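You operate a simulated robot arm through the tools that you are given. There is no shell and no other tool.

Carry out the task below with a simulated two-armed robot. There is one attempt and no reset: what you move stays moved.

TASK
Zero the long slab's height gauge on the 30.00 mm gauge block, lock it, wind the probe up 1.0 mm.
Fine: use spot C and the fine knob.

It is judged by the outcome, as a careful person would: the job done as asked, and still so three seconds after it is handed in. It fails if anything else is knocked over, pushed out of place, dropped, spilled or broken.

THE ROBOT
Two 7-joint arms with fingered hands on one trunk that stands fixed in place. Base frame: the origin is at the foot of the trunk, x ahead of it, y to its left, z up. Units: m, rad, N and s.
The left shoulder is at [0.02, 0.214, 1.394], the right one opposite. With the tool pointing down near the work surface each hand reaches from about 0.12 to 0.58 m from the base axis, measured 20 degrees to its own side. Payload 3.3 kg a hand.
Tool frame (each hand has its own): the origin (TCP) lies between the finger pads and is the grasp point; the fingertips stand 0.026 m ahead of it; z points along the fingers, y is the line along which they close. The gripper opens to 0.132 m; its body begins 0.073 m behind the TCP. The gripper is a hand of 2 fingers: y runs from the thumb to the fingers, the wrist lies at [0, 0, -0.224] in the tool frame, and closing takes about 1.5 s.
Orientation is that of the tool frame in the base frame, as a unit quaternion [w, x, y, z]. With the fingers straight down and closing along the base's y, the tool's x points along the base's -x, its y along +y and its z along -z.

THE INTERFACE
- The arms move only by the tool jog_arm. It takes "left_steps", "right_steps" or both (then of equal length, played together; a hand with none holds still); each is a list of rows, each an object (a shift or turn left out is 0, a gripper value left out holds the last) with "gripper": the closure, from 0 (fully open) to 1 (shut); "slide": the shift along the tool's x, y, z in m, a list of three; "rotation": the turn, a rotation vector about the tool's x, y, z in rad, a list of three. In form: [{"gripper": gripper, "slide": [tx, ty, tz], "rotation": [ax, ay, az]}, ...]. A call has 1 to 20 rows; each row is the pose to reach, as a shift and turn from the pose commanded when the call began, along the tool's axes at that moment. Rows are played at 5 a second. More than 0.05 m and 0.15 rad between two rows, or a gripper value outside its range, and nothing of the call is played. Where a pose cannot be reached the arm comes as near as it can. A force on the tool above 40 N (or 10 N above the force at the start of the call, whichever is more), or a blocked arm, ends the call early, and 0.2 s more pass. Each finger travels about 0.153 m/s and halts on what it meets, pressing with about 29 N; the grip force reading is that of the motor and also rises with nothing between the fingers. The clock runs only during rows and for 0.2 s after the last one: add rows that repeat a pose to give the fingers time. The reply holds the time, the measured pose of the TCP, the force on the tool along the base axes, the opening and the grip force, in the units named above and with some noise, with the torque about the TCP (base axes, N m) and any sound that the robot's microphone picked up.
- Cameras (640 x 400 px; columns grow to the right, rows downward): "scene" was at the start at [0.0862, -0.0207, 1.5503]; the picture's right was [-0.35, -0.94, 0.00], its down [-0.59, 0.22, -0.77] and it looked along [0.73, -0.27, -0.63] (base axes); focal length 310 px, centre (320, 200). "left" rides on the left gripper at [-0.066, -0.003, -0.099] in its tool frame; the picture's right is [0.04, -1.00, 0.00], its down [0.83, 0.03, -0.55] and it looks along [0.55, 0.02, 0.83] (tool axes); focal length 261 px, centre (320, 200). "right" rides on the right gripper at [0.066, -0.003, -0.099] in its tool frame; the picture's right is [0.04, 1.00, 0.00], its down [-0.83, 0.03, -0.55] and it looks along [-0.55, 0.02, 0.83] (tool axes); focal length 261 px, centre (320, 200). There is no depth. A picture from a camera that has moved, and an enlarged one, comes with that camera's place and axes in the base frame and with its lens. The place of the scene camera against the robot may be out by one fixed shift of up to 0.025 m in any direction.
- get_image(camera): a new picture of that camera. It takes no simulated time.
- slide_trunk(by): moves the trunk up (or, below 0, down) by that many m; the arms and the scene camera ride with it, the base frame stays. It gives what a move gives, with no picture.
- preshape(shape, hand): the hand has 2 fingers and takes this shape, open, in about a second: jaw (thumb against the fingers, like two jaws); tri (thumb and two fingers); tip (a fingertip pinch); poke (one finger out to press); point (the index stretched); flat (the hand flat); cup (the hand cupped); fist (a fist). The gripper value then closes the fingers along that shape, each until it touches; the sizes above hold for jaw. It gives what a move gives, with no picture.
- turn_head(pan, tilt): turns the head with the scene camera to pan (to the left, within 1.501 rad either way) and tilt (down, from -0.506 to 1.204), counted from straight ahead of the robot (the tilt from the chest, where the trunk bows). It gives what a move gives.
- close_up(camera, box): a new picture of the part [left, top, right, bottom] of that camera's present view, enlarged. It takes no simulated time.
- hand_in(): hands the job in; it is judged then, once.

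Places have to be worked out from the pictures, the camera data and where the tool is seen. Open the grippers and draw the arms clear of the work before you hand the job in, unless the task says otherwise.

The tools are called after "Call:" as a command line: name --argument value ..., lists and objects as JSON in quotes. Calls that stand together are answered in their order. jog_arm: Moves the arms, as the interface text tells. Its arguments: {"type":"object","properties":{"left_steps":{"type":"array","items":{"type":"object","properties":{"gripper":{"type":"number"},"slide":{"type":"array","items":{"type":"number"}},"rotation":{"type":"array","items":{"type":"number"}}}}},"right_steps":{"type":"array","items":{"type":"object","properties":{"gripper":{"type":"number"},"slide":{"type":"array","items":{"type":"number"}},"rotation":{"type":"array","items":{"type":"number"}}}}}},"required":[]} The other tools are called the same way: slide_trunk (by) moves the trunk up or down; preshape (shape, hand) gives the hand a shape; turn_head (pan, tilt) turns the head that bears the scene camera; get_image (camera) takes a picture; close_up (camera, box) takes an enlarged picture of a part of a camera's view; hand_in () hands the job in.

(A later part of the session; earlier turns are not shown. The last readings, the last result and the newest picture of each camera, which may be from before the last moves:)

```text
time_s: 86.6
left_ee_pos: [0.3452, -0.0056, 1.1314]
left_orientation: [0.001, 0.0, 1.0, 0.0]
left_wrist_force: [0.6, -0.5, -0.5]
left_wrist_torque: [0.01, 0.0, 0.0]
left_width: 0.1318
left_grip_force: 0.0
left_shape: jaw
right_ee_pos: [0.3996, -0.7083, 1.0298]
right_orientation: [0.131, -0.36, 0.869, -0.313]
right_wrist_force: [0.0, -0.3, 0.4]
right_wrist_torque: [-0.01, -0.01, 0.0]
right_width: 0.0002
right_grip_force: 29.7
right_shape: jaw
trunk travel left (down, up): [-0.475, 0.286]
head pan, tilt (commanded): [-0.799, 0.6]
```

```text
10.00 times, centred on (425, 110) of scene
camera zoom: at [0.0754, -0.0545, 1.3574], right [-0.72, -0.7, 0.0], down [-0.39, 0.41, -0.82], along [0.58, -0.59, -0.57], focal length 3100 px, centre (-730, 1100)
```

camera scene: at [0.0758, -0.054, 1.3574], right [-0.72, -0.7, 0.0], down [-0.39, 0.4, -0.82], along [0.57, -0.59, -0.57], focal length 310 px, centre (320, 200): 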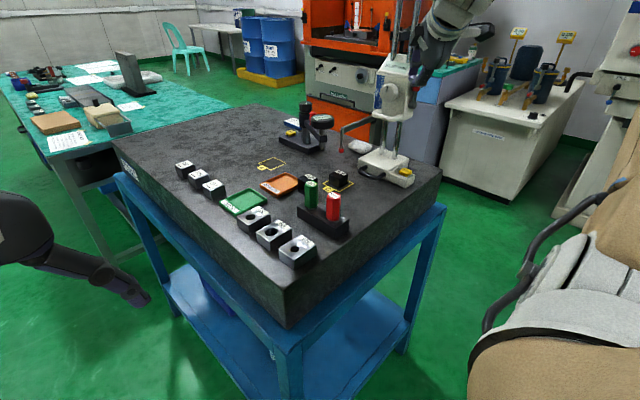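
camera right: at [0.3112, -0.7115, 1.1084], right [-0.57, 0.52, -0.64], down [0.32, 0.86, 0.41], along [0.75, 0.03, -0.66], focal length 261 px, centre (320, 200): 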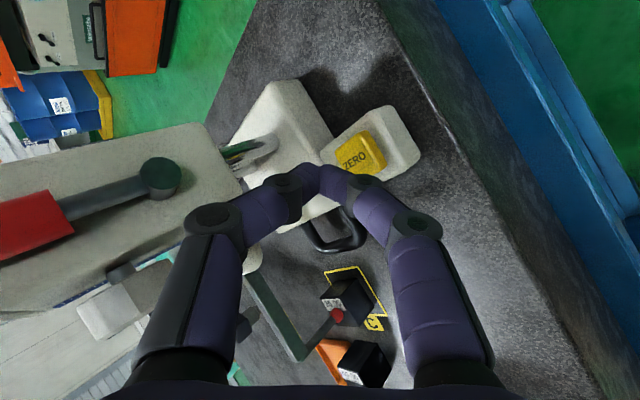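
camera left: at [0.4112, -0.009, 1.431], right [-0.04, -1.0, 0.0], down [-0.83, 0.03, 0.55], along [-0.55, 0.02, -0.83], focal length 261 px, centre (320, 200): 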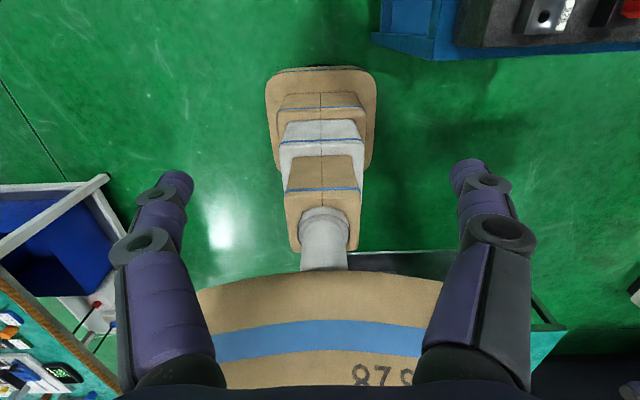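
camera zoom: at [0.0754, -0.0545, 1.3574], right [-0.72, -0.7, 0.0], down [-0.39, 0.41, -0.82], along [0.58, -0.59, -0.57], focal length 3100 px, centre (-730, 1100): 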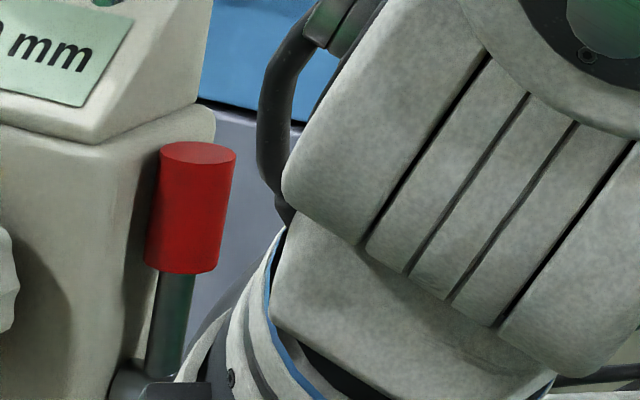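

No markings; the lever stands exactly vertical (pivot z≈1.07, red grip z≈1.11–1.135, y≈-0.756, x≈0.446). I back out and level the hand to about 20° pitch to be able to work on the lever.

Call:
jog_arm --right_steps '[{"gripper": 1.0, "slide": [-0.0019, -0.0032, -0.0363]}, {"gripper": 1.0, "slide": [-0.0038, -0.0064, -0.0727]}, {"gripper": 1.0, "slide": [-0.0057, -0.0096, -0.109]}, {"gripper": 1.0, "slide": [-0.0057, -0.0096, -0.109]}]'

Call:
jog_arm --right_steps '[{"gripper": 1.0, "rotation": [0.13, 0, 0]}, {"gripper": 1.0, "rotation": [0.26, 0, 0]}, {"gripper": 1.0, "rotation": [0.39, 0, 0]}, {"gripper": 1.0, "rotation": [0.52, 0, 0]}, {"gripper": 1.0, "rotation": [0.52, 0, 0]}]'

Call:
get_image --camera "right"

Call:
get_image --camera "scene"

```text
time_s: 87.6
left_ee_pos: [0.3452, -0.0062, 1.1312]
left_orientation: [0.0, 0.0, 1.0, 0.0]
left_wrist_force: [1.1, -0.7, 0.0]
left_wrist_torque: [0.04, -0.03, -0.02]
left_width: 0.1321
left_grip_force: 0.2
left_shape: jaw
right_ee_pos: [0.3608, -0.6607, 1.1198]
right_orientation: [0.131, -0.36, 0.869, -0.313]
right_wrist_force: [1.2, 0.2, -0.3]
right_wrist_torque: [0.02, -0.02, -0.01]
right_width: 0.0
right_grip_force: 29.4
right_shape: jaw
trunk travel left (down, up): [-0.475, 0.286]
head pan, tilt (commanded): [-0.799, 0.6]
```

```text
time_s: 88.8
left_ee_pos: [0.3457, -0.0065, 1.1325]
left_orientation: [0.0, 0.0, 1.0, -0.001]
left_wrist_force: [0.4, 0.2, 0.2]
left_wrist_torque: [-0.04, 0.01, -0.01]
left_width: 0.1319
left_grip_force: 0.0
left_shape: jaw
right_ee_pos: [0.3604, -0.6616, 1.1201]
right_orientation: [0.219, -0.315, 0.759, -0.527]
right_wrist_force: [0.7, 0.3, -0.9]
right_wrist_torque: [-0.02, 0.04, 0.03]
right_width: 0.0
right_grip_force: 29.0
right_shape: jaw
trunk travel left (down, up): [-0.475, 0.286]
head pan, tilt (commanded): [-0.799, 0.6]
```

```text
taken
camera right: at [0.25, -0.6415, 1.1582], right [-0.28, 0.22, -0.94], down [0.21, 0.96, 0.16], along [0.94, -0.15, -0.31], focal length 261 px, centre (320, 200)
```

right: 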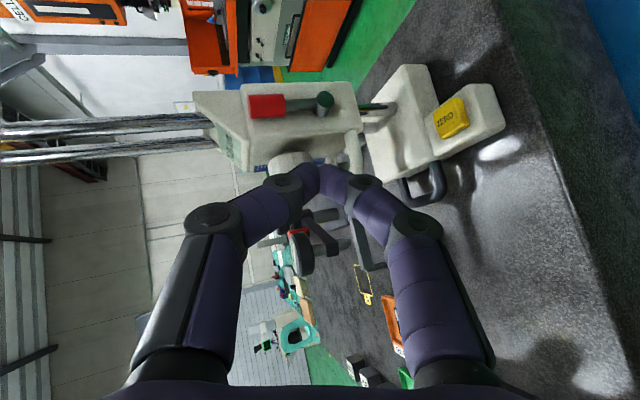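

```text
taken
camera scene: at [0.0755, -0.0542, 1.3574], right [-0.72, -0.7, 0.0], down [-0.39, 0.41, -0.82], along [0.58, -0.59, -0.57], focal length 310 px, centre (320, 200)
```

scene: 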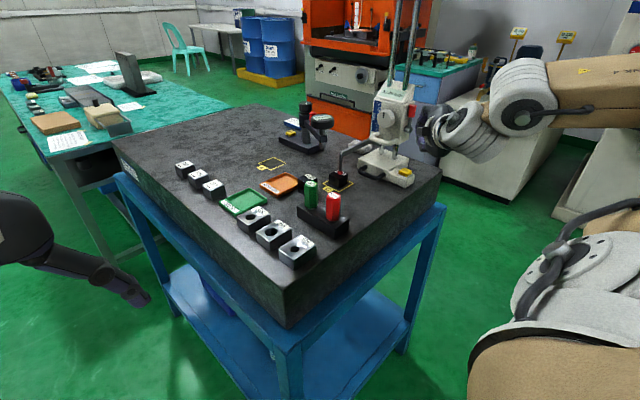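

The hand is comfortably at ~20° pitch. I move the fingertip to just in front (+y) of the red grip, without touching it.

Call:
jog_arm --right_steps '[{"gripper": 1.0, "slide": [-0.0049, -0.0122, 0.0261]}, {"gripper": 1.0, "slide": [-0.0098, -0.0244, 0.0522]}, {"gripper": 1.0, "slide": [-0.0147, -0.0366, 0.0783]}, {"gripper": 1.0, "slide": [-0.0147, -0.0366, 0.0783]}]'

Call:
get_image --camera "right"

Call:
close_up --camera "scene" --box '[370, 70, 450, 140]'

```text
time_s: 89.8
left_ee_pos: [0.3448, -0.0057, 1.1326]
left_orientation: [0.0, 0.0, 1.0, 0.0]
left_wrist_force: [-0.3, -0.6, 0.5]
left_wrist_torque: [0.03, 0.02, 0.02]
left_width: 0.1319
left_grip_force: 0.0
left_shape: jaw
right_ee_pos: [0.4325, -0.7108, 1.1282]
right_orientation: [0.22, -0.314, 0.759, -0.526]
right_wrist_force: [-2.4, 1.9, 1.1]
right_wrist_torque: [-0.04, 0.04, -0.05]
right_width: 0.0
right_grip_force: 29.1
right_shape: jaw
trunk travel left (down, up): [-0.475, 0.286]
head pan, tilt (commanded): [-0.799, 0.6]
```

```text
taken
camera right: at [0.3218, -0.6916, 1.1665], right [-0.28, 0.22, -0.94], down [0.21, 0.96, 0.16], along [0.94, -0.15, -0.31], focal length 261 px, centre (320, 200)
```

right: 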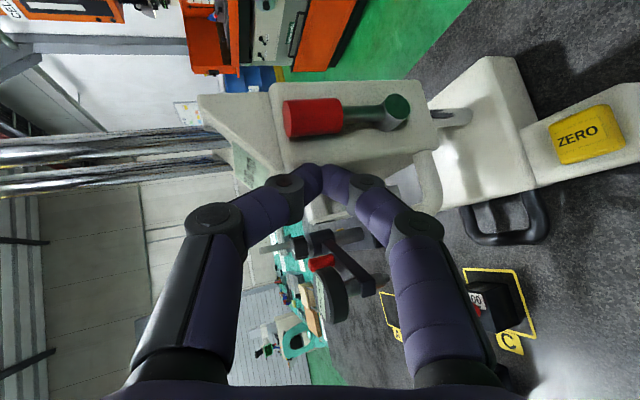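

```text
5.71 times, centred on (410, 105) of scene
camera zoom: at [0.0753, -0.0544, 1.3574], right [-0.72, -0.7, 0.0], down [-0.39, 0.41, -0.82], along [0.58, -0.59, -0.57], focal length 1772 px, centre (-194, 743)
```

zoom: 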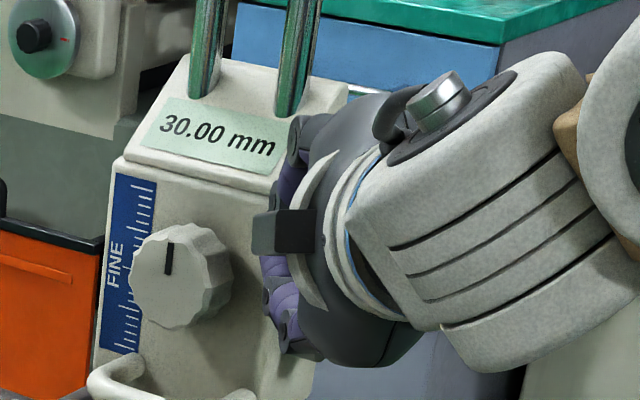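

The tip brushes the carriage's front edge (≈3 N). I shift 9 mm toward -x, then advance toward the red grip in -y gently.

Call:
jog_arm --right_steps '[{"gripper": 1.0, "slide": [0.0035, 0.0032, -0.0086]}, {"gripper": 1.0, "slide": [0.0064, 0.0022, -0.006]}, {"gripper": 1.0, "slide": [0.0106, 0.0008, -0.002]}, {"gripper": 1.0, "slide": [0.0163, -0.0012, 0.0033]}, {"gripper": 1.0, "slide": [0.0163, -0.0012, 0.0033]}]'

Call:
get_image --camera "right"

Call:
close_up --camera "right" --box '[240, 80, 440, 210]'

```text
time_s: 91.0
left_ee_pos: [0.3458, -0.0054, 1.1324]
left_orientation: [-0.001, 0.0, 1.0, -0.001]
left_wrist_force: [0.3, -0.3, 0.3]
left_wrist_torque: [0.03, 0.02, -0.02]
left_width: 0.1316
left_grip_force: 0.0
left_shape: jaw
right_ee_pos: [0.4244, -0.7231, 1.127]
right_orientation: [0.219, -0.315, 0.76, -0.525]
right_wrist_force: [-1.0, 7.3, -0.5]
right_wrist_torque: [0.01, 0.0, 0.12]
right_width: 0.0001
right_grip_force: 29.0
right_shape: jaw
trunk travel left (down, up): [-0.475, 0.286]
head pan, tilt (commanded): [-0.799, 0.6]
```

```text
taken
camera right: at [0.3135, -0.7042, 1.1658], right [-0.28, 0.22, -0.94], down [0.21, 0.96, 0.16], along [0.94, -0.15, -0.31], focal length 261 px, centre (320, 200)
```

right: 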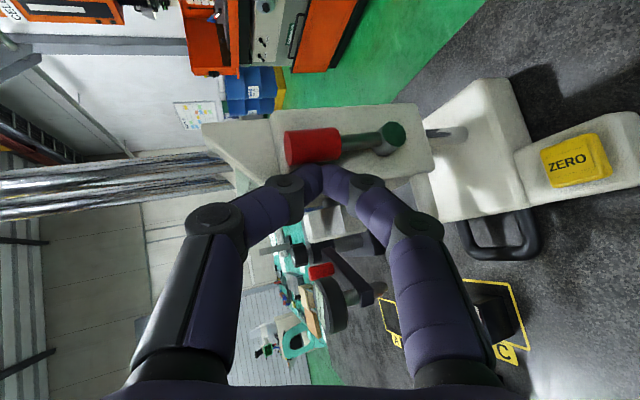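

```text
3.08 times, centred on (340, 145) of right
camera zoom: at [0.3135, -0.7042, 1.1658], right [-0.28, 0.22, -0.94], down [0.21, 0.96, 0.16], along [0.94, -0.15, -0.31], focal length 802 px, centre (258, 369)
```

zoom: 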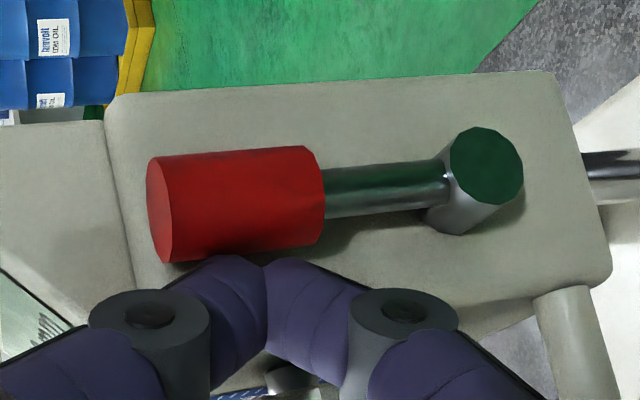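

Contact with the red grip at 7 N toward -y and the lever has not turned, so I back off at once and check the gauge hasn't shifted.

Call:
jog_arm --right_steps '[{"gripper": 1.0, "slide": [-0.0057, 0.002, -0.0053]}, {"gripper": 1.0, "slide": [-0.0057, 0.002, -0.0053]}]'

Call:
close_up --camera "scene" --box '[320, 70, 460, 200]'

Call:
close_up --camera "scene" --box '[320, 130, 430, 200]'

Call:
close_up --camera "right" --box '[240, 80, 440, 210]'

```text
time_s: 91.6
left_ee_pos: [0.3447, -0.0071, 1.1315]
left_orientation: [0.0, 0.0, 1.0, 0.0]
left_wrist_force: [0.5, -0.8, 0.0]
left_wrist_torque: [0.0, -0.03, 0.04]
left_width: 0.1321
left_grip_force: 0.1
left_shape: jaw
right_ee_pos: [0.4243, -0.7169, 1.1269]
right_orientation: [0.219, -0.315, 0.76, -0.525]
right_wrist_force: [0.3, 0.2, 0.1]
right_wrist_torque: [0.01, 0.03, -0.01]
right_width: 0.0
right_grip_force: 29.1
right_shape: jaw
trunk travel left (down, up): [-0.475, 0.286]
head pan, tilt (commanded): [-0.799, 0.6]
```

```text
3.08 times, centred on (390, 135) of scene
camera zoom: at [0.0754, -0.0546, 1.3574], right [-0.72, -0.7, 0.0], down [-0.39, 0.41, -0.82], along [0.58, -0.59, -0.57], focal length 954 px, centre (105, 400)
```

zoom: 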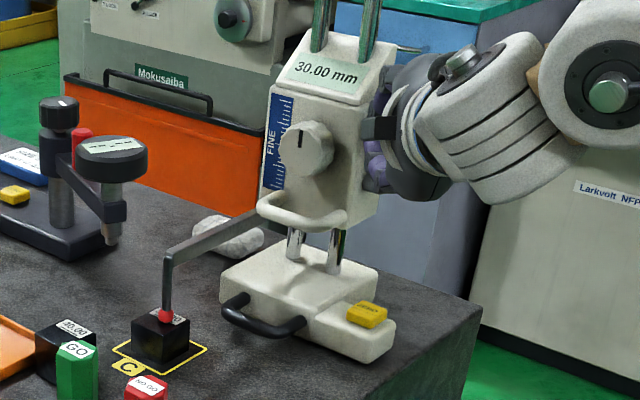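

```text
5.71 times, centred on (375, 165) of scene
camera zoom: at [0.0754, -0.0546, 1.3574], right [-0.72, -0.7, 0.0], down [-0.39, 0.41, -0.82], along [0.58, -0.59, -0.57], focal length 1772 px, centre (6, 400)
```

zoom: 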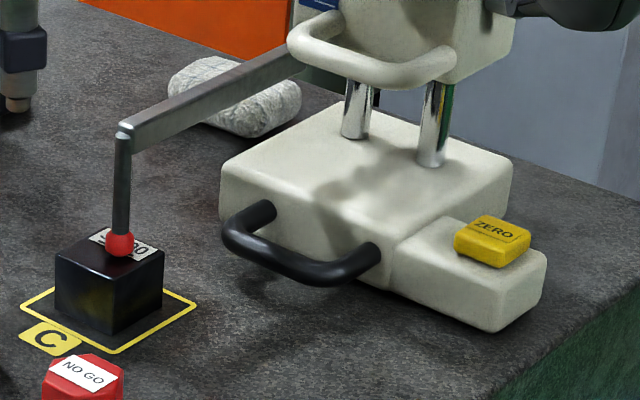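

```text
3.08 times, centred on (340, 145) of right
camera zoom: at [0.3129, -0.6977, 1.1647], right [-0.28, 0.22, -0.94], down [0.21, 0.96, 0.16], along [0.94, -0.15, -0.31], focal length 802 px, centre (258, 369)
```

zoom: 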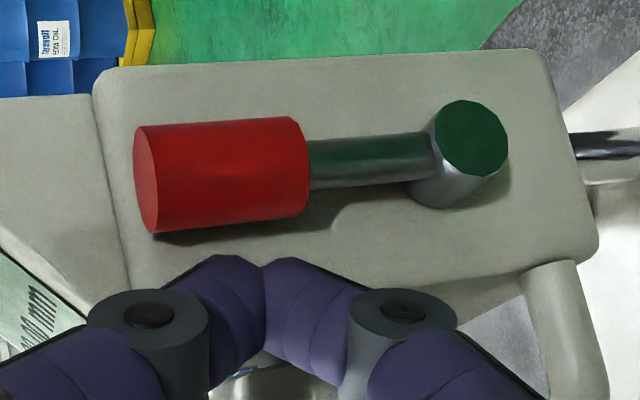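

The gauge is undisturbed (display 30.00, probe still on the block). The lever evidently swings the other way (toward +y). I go around to its -y side.

Call:
jog_arm --right_steps '[{"gripper": 1.0, "slide": [0.0248, 0.0087, -0.0233]}, {"gripper": 1.0, "slide": [0.0475, 0.0008, -0.0021]}, {"gripper": 1.0, "slide": [0.07, -0.0061, 0.0193]}, {"gripper": 1.0, "slide": [0.0523, -0.0123, 0.036]}, {"gripper": 1.0, "slide": [0.0523, -0.0123, 0.036]}]'

Call:
get_image --camera "right"

Call:
close_up --camera "scene" --box '[370, 60, 470, 140]'

```text
time_s: 92.8
left_ee_pos: [0.3442, -0.0072, 1.1321]
left_orientation: [0.0, 0.0, 1.0, 0.0]
left_wrist_force: [-0.5, 0.6, -0.5]
left_wrist_torque: [0.01, -0.02, -0.05]
left_width: 0.1317
left_grip_force: 0.0
left_shape: jaw
right_ee_pos: [0.412, -0.7793, 1.1254]
right_orientation: [0.219, -0.314, 0.759, -0.526]
right_wrist_force: [-0.3, 0.7, -0.6]
right_wrist_torque: [0.02, -0.01, 0.02]
right_width: 0.0003
right_grip_force: 28.9
right_shape: jaw
trunk travel left (down, up): [-0.475, 0.286]
head pan, tilt (commanded): [-0.799, 0.6]
```

```text
taken
camera right: at [0.3014, -0.7605, 1.1632], right [-0.28, 0.22, -0.94], down [0.21, 0.96, 0.16], along [0.94, -0.15, -0.31], focal length 261 px, centre (320, 200)
```

right: 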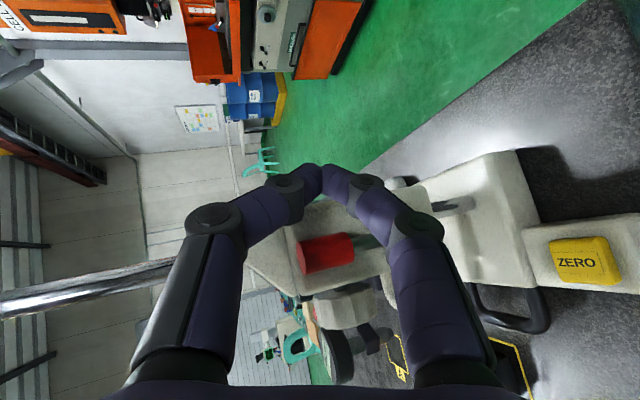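

```text
5.00 times, centred on (420, 100) of scene
camera zoom: at [0.0745, -0.0541, 1.3575], right [-0.72, -0.7, 0.0], down [-0.39, 0.41, -0.83], along [0.58, -0.59, -0.56], focal length 1550 px, centre (-180, 700)
```

zoom: 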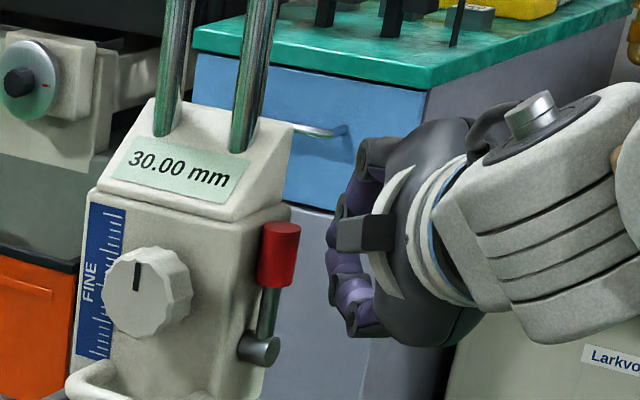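

The fingertip is on the far (-y) side of the red grip. I move it behind the grip, then pull toward +y in small steps.

Call:
jog_arm --right_steps '[{"gripper": 1.0, "slide": [-0.0066, -0.0023, 0.0062]}, {"gripper": 1.0, "slide": [-0.0146, -0.0051, 0.0137]}, {"gripper": 1.0, "slide": [-0.0146, -0.0051, 0.0137]}]'

Call:
close_up --camera "right" --box '[240, 130, 440, 290]'

Call:
close_up --camera "scene" --box '[370, 60, 470, 140]'

```text
time_s: 93.6
left_ee_pos: [0.3451, -0.0059, 1.1312]
left_orientation: [0.0, 0.0, 1.0, 0.001]
left_wrist_force: [0.3, 0.7, 0.1]
left_wrist_torque: [0.0, -0.01, -0.02]
left_width: 0.1319
left_grip_force: 0.0
left_shape: jaw
right_ee_pos: [0.4346, -0.7801, 1.1257]
right_orientation: [0.22, -0.315, 0.76, -0.525]
right_wrist_force: [-0.7, -0.5, -0.6]
right_wrist_torque: [0.01, -0.01, 0.0]
right_width: 0.0
right_grip_force: 28.9
right_shape: jaw
trunk travel left (down, up): [-0.475, 0.286]
head pan, tilt (commanded): [-0.799, 0.6]
```

```text
2.50 times, centred on (340, 210) of right
camera zoom: at [0.3225, -0.7615, 1.1631], right [-0.28, 0.22, -0.94], down [0.21, 0.96, 0.16], along [0.94, -0.15, -0.31], focal length 652 px, centre (270, 175)
```

zoom: 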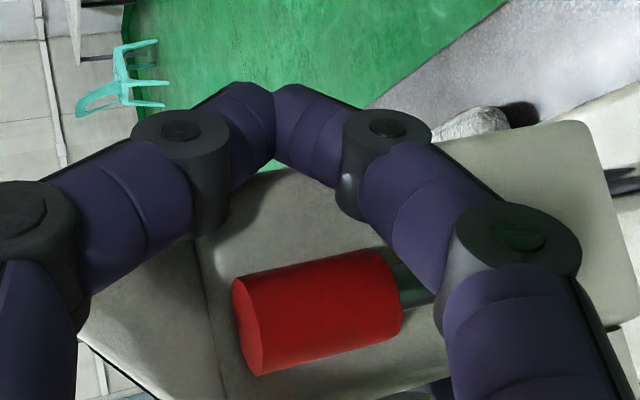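

```text
5.00 times, centred on (420, 100) of scene
camera zoom: at [0.0751, -0.0543, 1.3575], right [-0.72, -0.7, 0.0], down [-0.39, 0.41, -0.83], along [0.58, -0.59, -0.56], focal length 1550 px, centre (-180, 700)
```

zoom: 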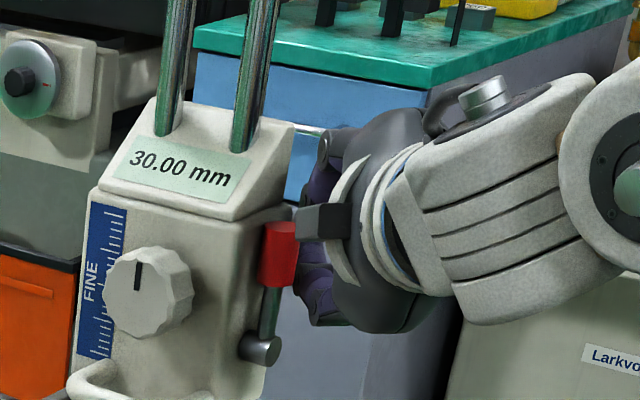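

The grip is now framed in front of the fingertips. I pull toward +y in 3 mm steps, watching force.

Call:
jog_arm --right_steps '[{"gripper": 1.0, "slide": [-0.0021, 0.0007, -0.002]}, {"gripper": 1.0, "slide": [-0.0043, 0.0015, -0.004]}, {"gripper": 1.0, "slide": [-0.0064, 0.0022, -0.006]}, {"gripper": 1.0, "slide": [-0.0085, 0.003, -0.0079]}]'

Call:
close_up --camera "right" --box '[240, 130, 440, 290]'

Call:
close_up --camera "scene" --box '[370, 60, 470, 140]'

```text
time_s: 94.6
left_ee_pos: [0.3438, -0.0076, 1.1325]
left_orientation: [0.0, 0.0, 1.0, 0.001]
left_wrist_force: [-0.1, -0.5, -0.3]
left_wrist_torque: [0.01, -0.01, -0.02]
left_width: 0.1318
left_grip_force: 0.1
left_shape: jaw
right_ee_pos: [0.4326, -0.7695, 1.1236]
right_orientation: [0.22, -0.314, 0.759, -0.526]
right_wrist_force: [-7.2, -12.6, -1.1]
right_wrist_torque: [0.08, 0.03, -0.38]
right_width: 0.0001
right_grip_force: 28.6
right_shape: jaw
trunk travel left (down, up): [-0.475, 0.286]
head pan, tilt (commanded): [-0.799, 0.6]
```

```text
2.50 times, centred on (340, 210) of right
camera zoom: at [0.3223, -0.7514, 1.1623], right [-0.28, 0.22, -0.94], down [0.21, 0.96, 0.17], along [0.94, -0.15, -0.31], focal length 652 px, centre (270, 175)
```

zoom: 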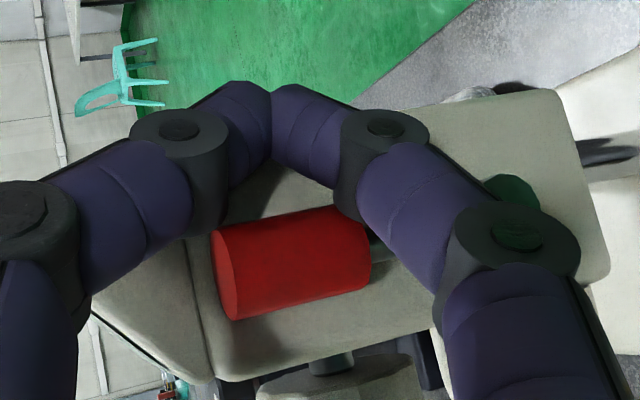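

```text
5.00 times, centred on (420, 100) of scene
camera zoom: at [0.0739, -0.0566, 1.3574], right [-0.72, -0.7, 0.0], down [-0.39, 0.41, -0.82], along [0.58, -0.59, -0.57], focal length 1550 px, centre (-180, 700)
```

zoom: 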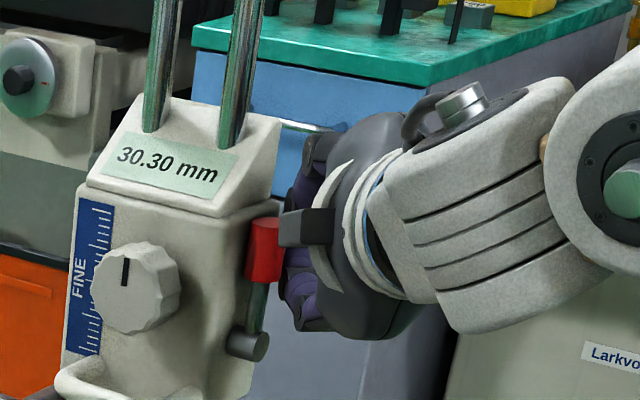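

The force jumped (14 N) and the display changed to 30.30 — the gauge itself moved. I back off immediately and inspect.

Call:
jog_arm --right_steps '[{"gripper": 1.0, "slide": [0.0043, -0.0015, 0.004]}, {"gripper": 1.0, "slide": [0.0099, -0.0034, 0.0093]}, {"gripper": 1.0, "slide": [0.0099, -0.0034, 0.0093]}]'

Call:
close_up --camera "scene" --box '[320, 70, 460, 200]'

Call:
close_up --camera "scene" --box '[320, 130, 430, 200]'

Call:
close_up --camera "right" --box '[240, 130, 440, 290]'

```text
time_s: 95.4
left_ee_pos: [0.3458, -0.0061, 1.1321]
left_orientation: [0.0, 0.0, 1.0, 0.0]
left_wrist_force: [0.3, -0.6, -0.4]
left_wrist_torque: [-0.01, -0.01, 0.0]
left_width: 0.132
left_grip_force: 0.2
left_shape: jaw
right_ee_pos: [0.434, -0.7815, 1.1256]
right_orientation: [0.22, -0.316, 0.759, -0.526]
right_wrist_force: [-0.7, 0.3, 0.6]
right_wrist_torque: [0.0, 0.03, 0.02]
right_width: 0.0
right_grip_force: 29.1
right_shape: jaw
trunk travel left (down, up): [-0.475, 0.286]
head pan, tilt (commanded): [-0.799, 0.6]
```

```text
3.08 times, centred on (390, 135) of scene
camera zoom: at [0.0752, -0.054, 1.3575], right [-0.72, -0.7, 0.0], down [-0.39, 0.4, -0.83], along [0.58, -0.59, -0.56], focal length 954 px, centre (105, 400)
```

zoom: 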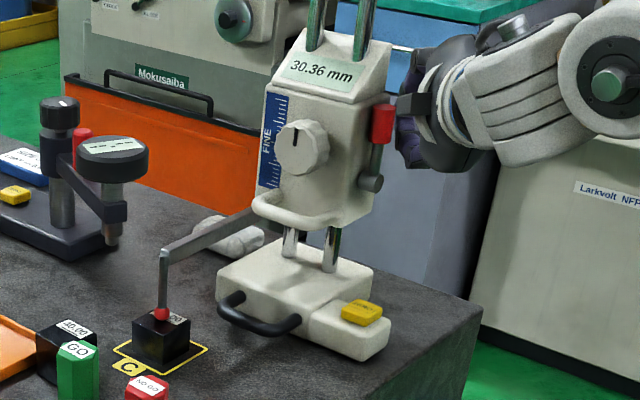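

```text
5.71 times, centred on (375, 165) of scene
camera zoom: at [0.0752, -0.054, 1.3575], right [-0.72, -0.7, 0.0], down [-0.39, 0.4, -0.83], along [0.58, -0.59, -0.56], focal length 1772 px, centre (6, 400)
```

zoom: 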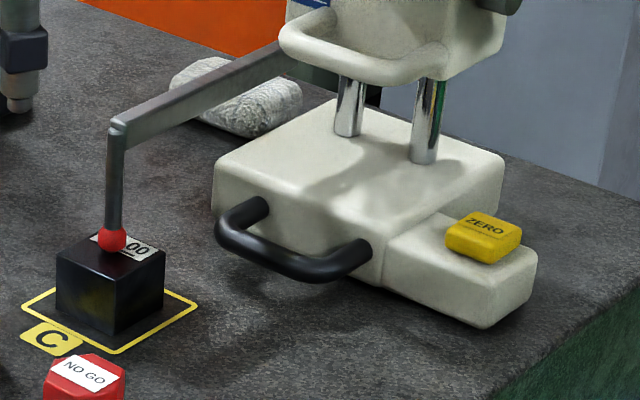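

```text
2.50 times, centred on (340, 210) of right
camera zoom: at [0.3243, -0.7628, 1.1635], right [-0.28, 0.22, -0.94], down [0.21, 0.96, 0.16], along [0.94, -0.15, -0.31], focal length 652 px, centre (270, 175)
```

zoom: 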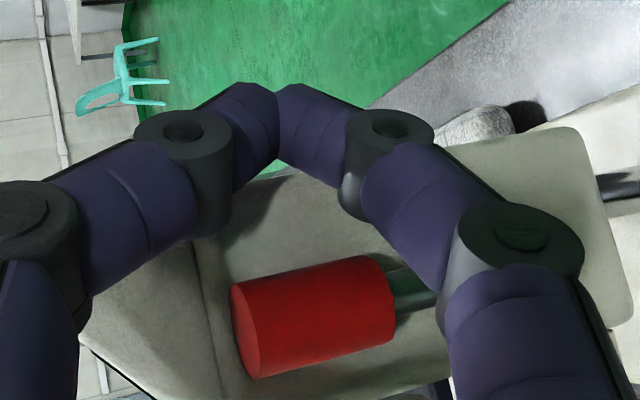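

The gauge shifted about 3 mm toward +x (probe still over the block) and the carriage rode up 0.36 mm — my fingertip was hooking the carriage's edge, not the lever. I'll re-seat and re-zero after sorting out the lever. I retreat and turn the hand to point more along +x (60°, 10° pitch) for a cleaner pull.

Call:
jog_arm --right_steps '[{"gripper": 1.0, "slide": [0.0124, 0.0044, -0.0117]}, {"gripper": 1.0, "slide": [0.0248, 0.0087, -0.0233]}, {"gripper": 1.0, "slide": [0.0248, 0.0087, -0.0233], "rotation": [0.0605, -0.0839, -0.0228]}, {"gripper": 1.0, "slide": [0.0248, 0.0087, -0.0233], "rotation": [0.1211, -0.1679, -0.0455]}, {"gripper": 1.0, "slide": [0.0248, 0.0087, -0.0233], "rotation": [0.1816, -0.2518, -0.0683]}, {"gripper": 1.0, "slide": [0.0248, 0.0087, -0.0233], "rotation": [0.1816, -0.2518, -0.0683]}]'

Call:
get_image --camera "right"

Call:
close_up --camera "scene" --box '[370, 60, 470, 140]'

```text
time_s: 96.8
left_ee_pos: [0.3453, -0.0059, 1.1335]
left_orientation: [0.001, 0.0, 1.0, 0.0]
left_wrist_force: [-0.3, 0.4, 0.3]
left_wrist_torque: [-0.01, 0.0, -0.02]
left_width: 0.1318
left_grip_force: 0.1
left_shape: jaw
right_ee_pos: [0.3994, -0.7836, 1.1248]
right_orientation: [0.322, -0.383, 0.663, -0.556]
right_wrist_force: [0.1, 0.8, 0.2]
right_wrist_torque: [-0.05, -0.02, -0.04]
right_width: 0.0002
right_grip_force: 29.0
right_shape: jaw
trunk travel left (down, up): [-0.475, 0.286]
head pan, tilt (commanded): [-0.799, 0.6]
```

```text
taken
camera right: at [0.2836, -0.7904, 1.1461], right [-0.17, 0.05, -0.98], down [-0.06, 1.0, 0.06], along [0.98, 0.07, -0.17], focal length 261 px, centre (320, 200)
```

right: 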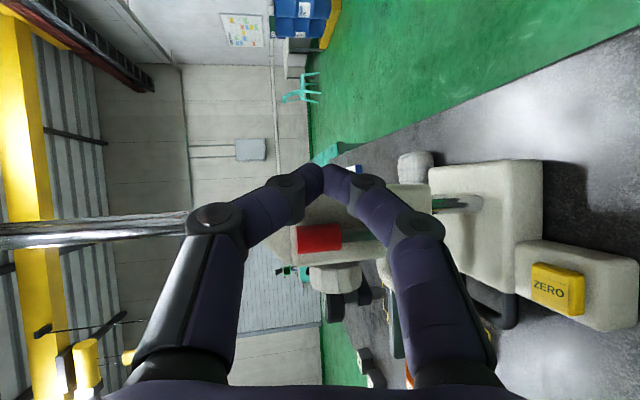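

```text
5.00 times, centred on (420, 100) of scene
camera zoom: at [0.0754, -0.0541, 1.3574], right [-0.72, -0.7, 0.0], down [-0.39, 0.41, -0.83], along [0.58, -0.59, -0.56], focal length 1550 px, centre (-180, 700)
```

zoom: 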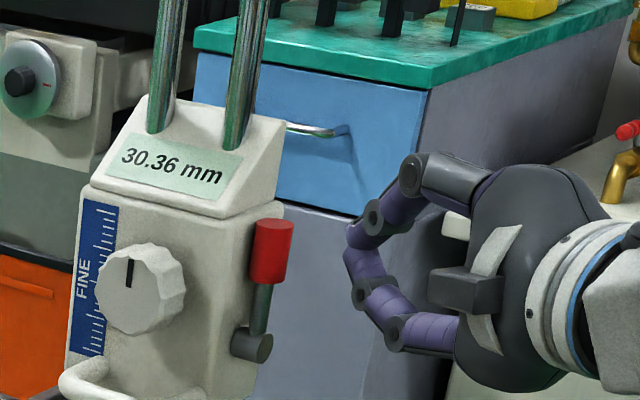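

Now the view looks straight at the carriage's side with the lever. I move the fingertip behind the red grip with clearance from the carriage side, then pull +y in small steps.

Call:
jog_arm --right_steps '[{"gripper": 1.0, "slide": [-0.0067, -0.0014, 0.008]}, {"gripper": 1.0, "slide": [-0.0133, -0.0028, 0.0159]}, {"gripper": 1.0, "slide": [-0.0168, -0.0024, 0.0139]}, {"gripper": 1.0, "slide": [-0.0185, -0.0023, 0.013]}]'

Call:
get_image --camera "right"

Call:
close_up --camera "scene" --box '[370, 60, 470, 140]'

```text
time_s: 97.8
left_ee_pos: [0.3439, -0.0067, 1.1324]
left_orientation: [0.0, -0.001, 1.0, 0.0]
left_wrist_force: [1.2, -0.2, 0.5]
left_wrist_torque: [0.0, 0.02, 0.02]
left_width: 0.1319
left_grip_force: 0.1
left_shape: jaw
right_ee_pos: [0.4209, -0.7738, 1.1264]
right_orientation: [0.322, -0.383, 0.663, -0.557]
right_wrist_force: [-0.5, 0.0, -0.1]
right_wrist_torque: [0.01, 0.0, 0.01]
right_width: 0.0
right_grip_force: 28.5
right_shape: jaw
trunk travel left (down, up): [-0.475, 0.286]
head pan, tilt (commanded): [-0.799, 0.6]
```

```text
taken
camera right: at [0.3038, -0.7805, 1.1469], right [-0.17, 0.05, -0.98], down [-0.06, 1.0, 0.06], along [0.98, 0.07, -0.17], focal length 261 px, centre (320, 200)
```

right: 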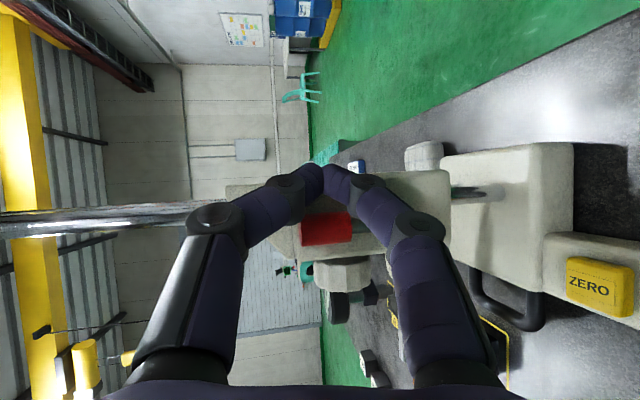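

```text
5.00 times, centred on (420, 100) of scene
camera zoom: at [0.0754, -0.0544, 1.3574], right [-0.72, -0.7, 0.0], down [-0.39, 0.41, -0.82], along [0.58, -0.59, -0.57], focal length 1550 px, centre (-180, 700)
```

zoom: 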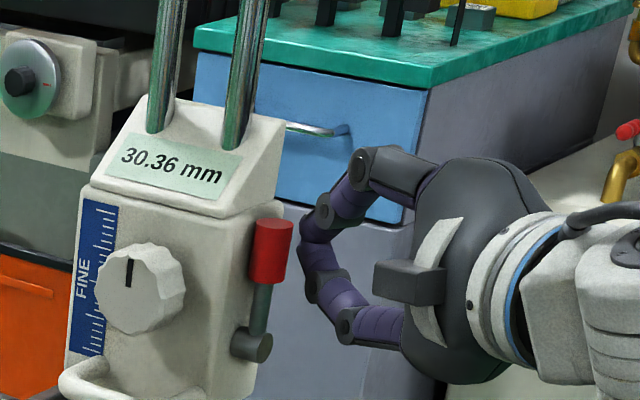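

No contact yet (≈0 N). I continue pulling +y by small steps.

Call:
jog_arm --right_steps '[{"gripper": 1.0, "slide": [-0.0017, 0.0002, -0.001]}, {"gripper": 1.0, "slide": [-0.0035, 0.0004, -0.002]}, {"gripper": 1.0, "slide": [-0.0052, 0.0005, -0.0029]}]'

Call:
get_image --camera "right"

Call:
close_up --camera "scene" --box '[370, 60, 470, 140]'

```text
time_s: 98.6
left_ee_pos: [0.3453, -0.0069, 1.1316]
left_orientation: [0.001, 0.0, 1.0, 0.0]
left_wrist_force: [0.1, 0.3, 0.2]
left_wrist_torque: [0.01, 0.04, 0.05]
left_width: 0.1318
left_grip_force: 0.1
left_shape: jaw
right_ee_pos: [0.4185, -0.7664, 1.1274]
right_orientation: [0.321, -0.383, 0.664, -0.556]
right_wrist_force: [0.1, -0.5, -0.6]
right_wrist_torque: [-0.01, -0.04, 0.01]
right_width: 0.0
right_grip_force: 29.1
right_shape: jaw
trunk travel left (down, up): [-0.475, 0.286]
head pan, tilt (commanded): [-0.799, 0.6]
```

```text
taken
camera right: at [0.3036, -0.7746, 1.1468], right [-0.17, 0.05, -0.98], down [-0.06, 1.0, 0.06], along [0.98, 0.07, -0.17], focal length 261 px, centre (320, 200)
```

right: 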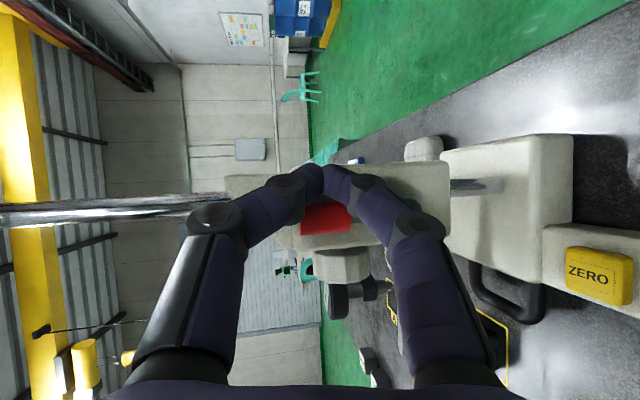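

```text
5.00 times, centred on (420, 100) of scene
camera zoom: at [0.0754, -0.0544, 1.3574], right [-0.72, -0.7, 0.0], down [-0.39, 0.41, -0.82], along [0.58, -0.59, -0.57], focal length 1550 px, centre (-180, 700)
```

zoom: 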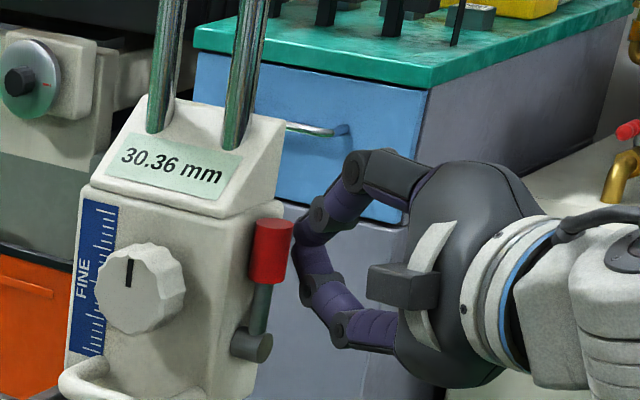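

Still free. I continue.

Call:
jog_arm --right_steps '[{"gripper": 1.0, "slide": [-0.0017, 0.0002, -0.001]}, {"gripper": 1.0, "slide": [-0.0035, 0.0004, -0.002]}, {"gripper": 1.0, "slide": [-0.0052, 0.0005, -0.0029]}, {"gripper": 1.0, "slide": [-0.0069, 0.0007, -0.0039]}]'

Call:
close_up --camera "right" --box '[240, 140, 440, 260]'

Call:
close_up --camera "scene" --box '[370, 60, 470, 140]'

```text
time_s: 99.6
left_ee_pos: [0.3448, -0.0065, 1.1325]
left_orientation: [0.001, 0.0, 1.0, 0.001]
left_wrist_force: [0.9, 0.6, 0.3]
left_wrist_torque: [0.02, -0.01, -0.01]
left_width: 0.1319
left_grip_force: 0.0
left_shape: jaw
right_ee_pos: [0.4213, -0.7586, 1.1273]
right_orientation: [0.321, -0.383, 0.664, -0.556]
right_wrist_force: [0.0, -1.7, 0.0]
right_wrist_torque: [0.01, -0.01, -0.03]
right_width: 0.0
right_grip_force: 29.1
right_shape: jaw
trunk travel left (down, up): [-0.475, 0.286]
head pan, tilt (commanded): [-0.799, 0.6]
```

```text
3.20 times, centred on (340, 200) of right
camera zoom: at [0.3038, -0.7669, 1.1462], right [-0.17, 0.05, -0.98], down [-0.06, 1.0, 0.06], along [0.98, 0.07, -0.17], focal length 834 px, centre (256, 200)
```

zoom: 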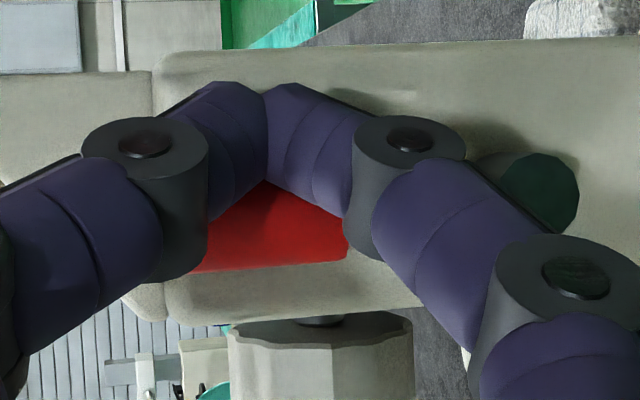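

```text
5.00 times, centred on (420, 100) of scene
camera zoom: at [0.0753, -0.0547, 1.3574], right [-0.72, -0.7, 0.0], down [-0.39, 0.41, -0.82], along [0.58, -0.59, -0.57], focal length 1550 px, centre (-180, 700)
```

zoom: 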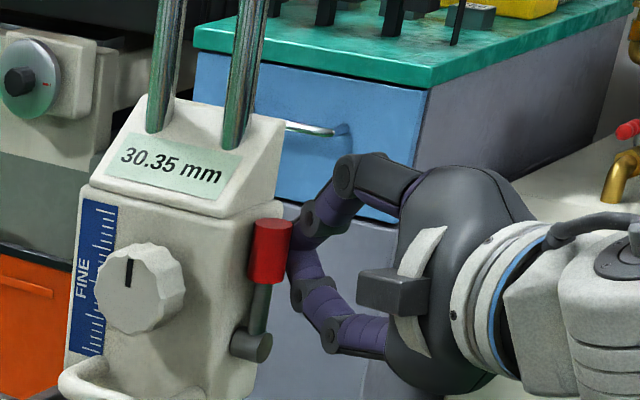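

Light contact (−1.7 N). I continue by 6 mm and watch whether the lever turns.

Call:
jog_arm --right_steps '[{"gripper": 1.0, "slide": [-0.0017, 0.0002, -0.001]}, {"gripper": 1.0, "slide": [-0.0035, 0.0004, -0.002]}, {"gripper": 1.0, "slide": [-0.0052, 0.0005, -0.0029]}]'

Call:
close_up --camera "right" --box '[240, 140, 440, 260]'

Call:
close_up --camera "scene" --box '[370, 60, 470, 140]'

```text
time_s: 100.4
left_ee_pos: [0.3448, -0.0071, 1.1337]
left_orientation: [0.0, 0.0, 1.0, 0.002]
left_wrist_force: [-0.3, -0.4, -0.3]
left_wrist_torque: [0.02, -0.01, 0.01]
left_width: 0.1318
left_grip_force: 0.0
left_shape: jaw
right_ee_pos: [0.4194, -0.7535, 1.1262]
right_orientation: [0.322, -0.383, 0.664, -0.556]
right_wrist_force: [-1.0, -2.0, 2.2]
right_wrist_torque: [0.01, 0.02, -0.03]
right_width: 0.0
right_grip_force: 28.7
right_shape: jaw
trunk travel left (down, up): [-0.475, 0.286]
head pan, tilt (commanded): [-0.799, 0.6]
```

```text
3.20 times, centred on (340, 200) of right
camera zoom: at [0.3038, -0.7616, 1.1459], right [-0.17, 0.05, -0.98], down [-0.06, 1.0, 0.06], along [0.98, 0.07, -0.17], focal length 834 px, centre (256, 200)
```

zoom: 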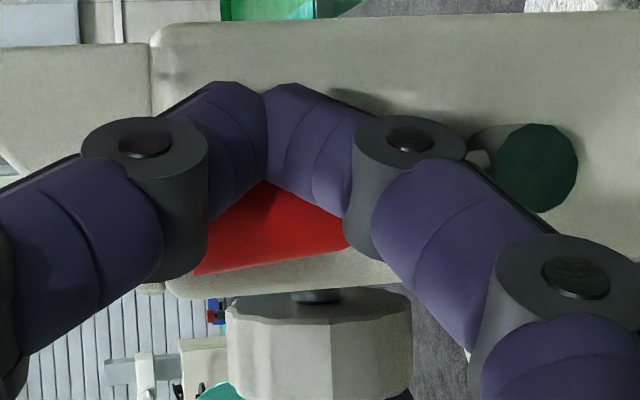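

```text
5.00 times, centred on (420, 100) of scene
camera zoom: at [0.0749, -0.0547, 1.3574], right [-0.72, -0.7, 0.0], down [-0.39, 0.41, -0.82], along [0.58, -0.59, -0.57], focal length 1550 px, centre (-180, 700)
```

zoom: 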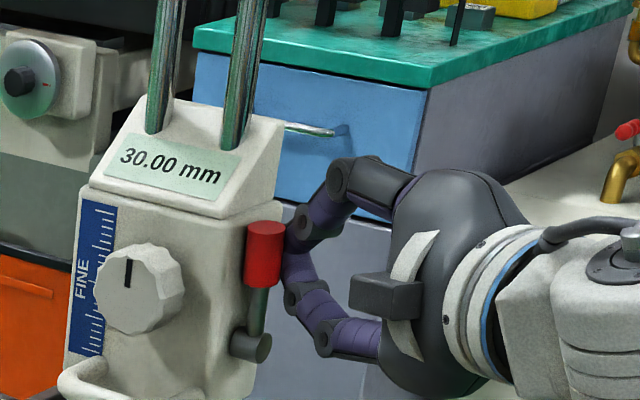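

The lever turns easily this way (≈2 N), and incidentally the probe settled back onto the block: display 30.00 again. I keep following the lever's arc.

Call:
jog_arm --right_steps '[{"gripper": 1.0, "slide": [-0.0048, -0.0005, -0.0029]}, {"gripper": 1.0, "slide": [-0.0095, -0.0008, -0.0057]}, {"gripper": 1.0, "slide": [-0.0139, -0.0009, -0.0083]}, {"gripper": 1.0, "slide": [-0.019, 0.0002, -0.0111]}]'

Call:
close_up --camera "right" --box '[240, 140, 440, 260]'

Call:
close_up --camera "scene" --box '[370, 60, 470, 140]'

```text
time_s: 101.4
left_ee_pos: [0.3439, -0.0054, 1.1313]
left_orientation: [0.0, 0.001, 1.0, -0.001]
left_wrist_force: [-1.1, 0.3, -0.2]
left_wrist_torque: [-0.01, -0.02, -0.04]
left_width: 0.1317
left_grip_force: 0.0
left_shape: jaw
right_ee_pos: [0.4195, -0.7309, 1.1269]
right_orientation: [0.323, -0.382, 0.664, -0.556]
right_wrist_force: [-0.3, -1.7, 0.3]
right_wrist_torque: [-0.02, 0.01, -0.06]
right_width: 0.0002
right_grip_force: 29.1
right_shape: jaw
trunk travel left (down, up): [-0.475, 0.286]
head pan, tilt (commanded): [-0.799, 0.6]
```

```text
3.20 times, centred on (340, 200) of right
camera zoom: at [0.3032, -0.7384, 1.1476], right [-0.17, 0.05, -0.98], down [-0.06, 1.0, 0.07], along [0.98, 0.07, -0.17], focal length 834 px, centre (256, 200)
```

zoom: 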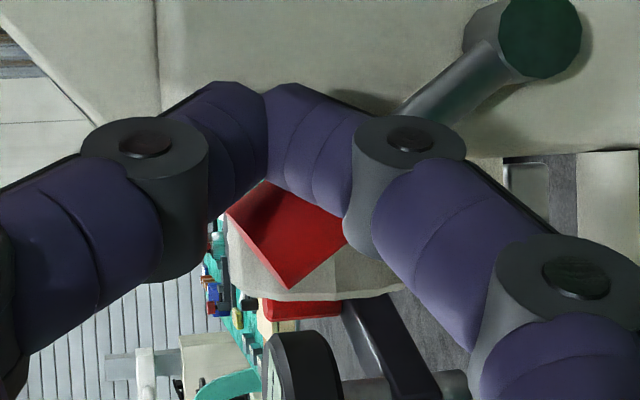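

```text
5.00 times, centred on (420, 100) of scene
camera zoom: at [0.0752, -0.0545, 1.3574], right [-0.72, -0.7, 0.0], down [-0.39, 0.41, -0.82], along [0.58, -0.59, -0.57], focal length 1550 px, centre (-180, 700)
```

zoom: 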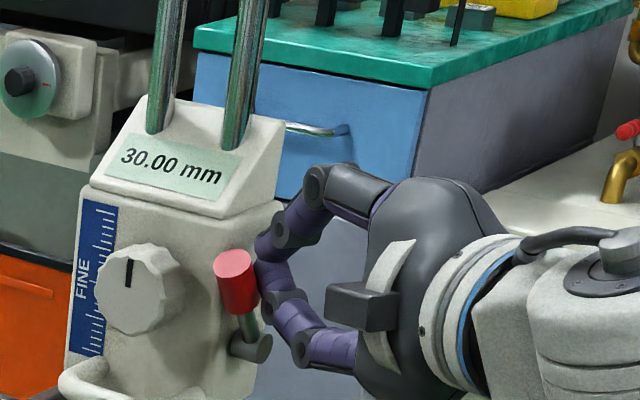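

The lever is about 40° over and the display stays at 30.00. I continue along the arc, forward and down.

Call:
jog_arm --right_steps '[{"gripper": 1.0, "slide": [-0.0052, 0.0025, -0.0026]}, {"gripper": 1.0, "slide": [-0.0095, 0.0054, -0.0046]}, {"gripper": 1.0, "slide": [-0.014, 0.0089, -0.0066]}, {"gripper": 1.0, "slide": [-0.0182, 0.0127, -0.0084]}]'

Call:
close_up --camera "right" --box '[240, 120, 440, 260]'

Call:
close_up --camera "scene" --box '[370, 60, 470, 140]'

```text
time_s: 102.4
left_ee_pos: [0.3465, -0.0053, 1.1322]
left_orientation: [0.0, 0.0, 1.0, 0.0]
left_wrist_force: [-0.2, 0.0, -0.1]
left_wrist_torque: [0.01, 0.0, 0.01]
left_width: 0.1321
left_grip_force: 0.0
left_shape: jaw
right_ee_pos: [0.4203, -0.7107, 1.1165]
right_orientation: [0.322, -0.383, 0.664, -0.556]
right_wrist_force: [0.6, -0.8, 0.0]
right_wrist_torque: [0.04, -0.04, -0.05]
right_width: 0.0
right_grip_force: 28.8
right_shape: jaw
trunk travel left (down, up): [-0.475, 0.286]
head pan, tilt (commanded): [-0.799, 0.6]
```

```text
2.86 times, centred on (340, 190) of right
camera zoom: at [0.3032, -0.7179, 1.137], right [-0.17, 0.05, -0.98], down [-0.06, 1.0, 0.06], along [0.98, 0.07, -0.17], focal length 745 px, centre (263, 229)
```

zoom: 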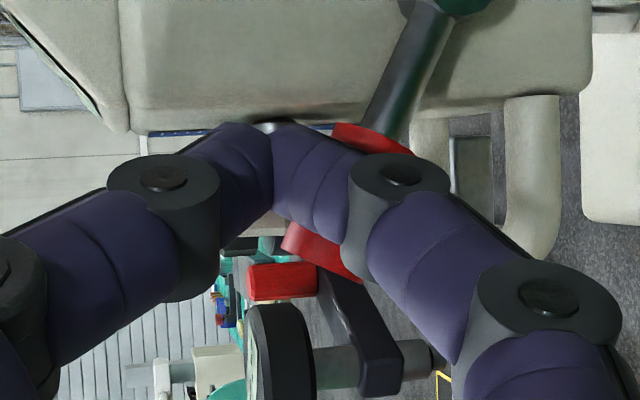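

```text
5.00 times, centred on (420, 100) of scene
camera zoom: at [0.0754, -0.0544, 1.3574], right [-0.72, -0.7, 0.0], down [-0.39, 0.41, -0.82], along [0.58, -0.59, -0.57], focal length 1550 px, centre (-180, 700)
```

zoom: 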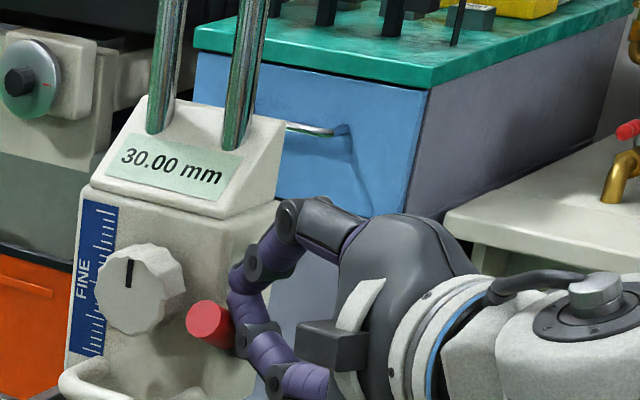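

The lever is at about 60°. I continue down, watching for a stop or click.

Call:
jog_arm --right_steps '[{"gripper": 1.0, "slide": [-0.0035, 0.0033, -0.0014]}, {"gripper": 1.0, "slide": [-0.0065, 0.0071, -0.0026]}, {"gripper": 1.0, "slide": [-0.0094, 0.0112, -0.0035]}, {"gripper": 1.0, "slide": [-0.0121, 0.016, -0.0043]}]'

Call:
close_up --camera "right" --box '[240, 120, 440, 260]'

Call:
close_up --camera "scene" --box '[370, 60, 470, 140]'

```text
time_s: 103.4
left_ee_pos: [0.3416, -0.0063, 1.1326]
left_orientation: [0.001, 0.0, 1.0, 0.0]
left_wrist_force: [0.7, 0.5, -0.8]
left_wrist_torque: [-0.02, -0.01, 0.01]
left_width: 0.132
left_grip_force: 0.0
left_shape: jaw
right_ee_pos: [0.4159, -0.6975, 1.1045]
right_orientation: [0.321, -0.381, 0.664, -0.558]
right_wrist_force: [-15.3, -6.7, 13.4]
right_wrist_torque: [-0.17, -0.14, -0.26]
right_width: 0.0001
right_grip_force: 28.8
right_shape: jaw
trunk travel left (down, up): [-0.475, 0.286]
head pan, tilt (commanded): [-0.799, 0.6]
```

```text
2.86 times, centred on (340, 190) of right
camera zoom: at [0.2994, -0.7049, 1.1243], right [-0.17, 0.05, -0.98], down [-0.06, 1.0, 0.06], along [0.98, 0.07, -0.16], focal length 745 px, centre (263, 229)
```

zoom: 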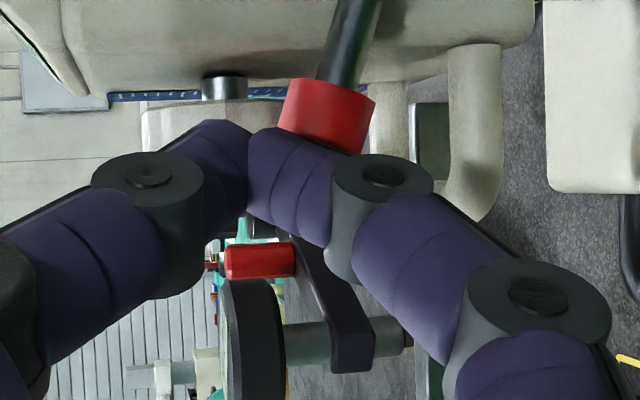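

```text
5.00 times, centred on (420, 100) of scene
camera zoom: at [0.0715, -0.0541, 1.3578], right [-0.72, -0.7, 0.0], down [-0.39, 0.41, -0.83], along [0.58, -0.59, -0.56], focal length 1550 px, centre (-180, 700)
```

zoom: 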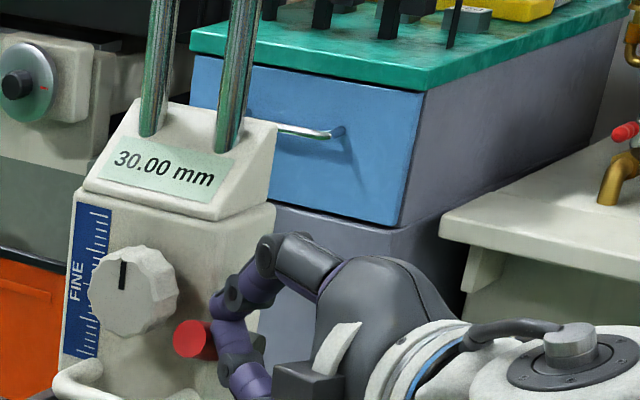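

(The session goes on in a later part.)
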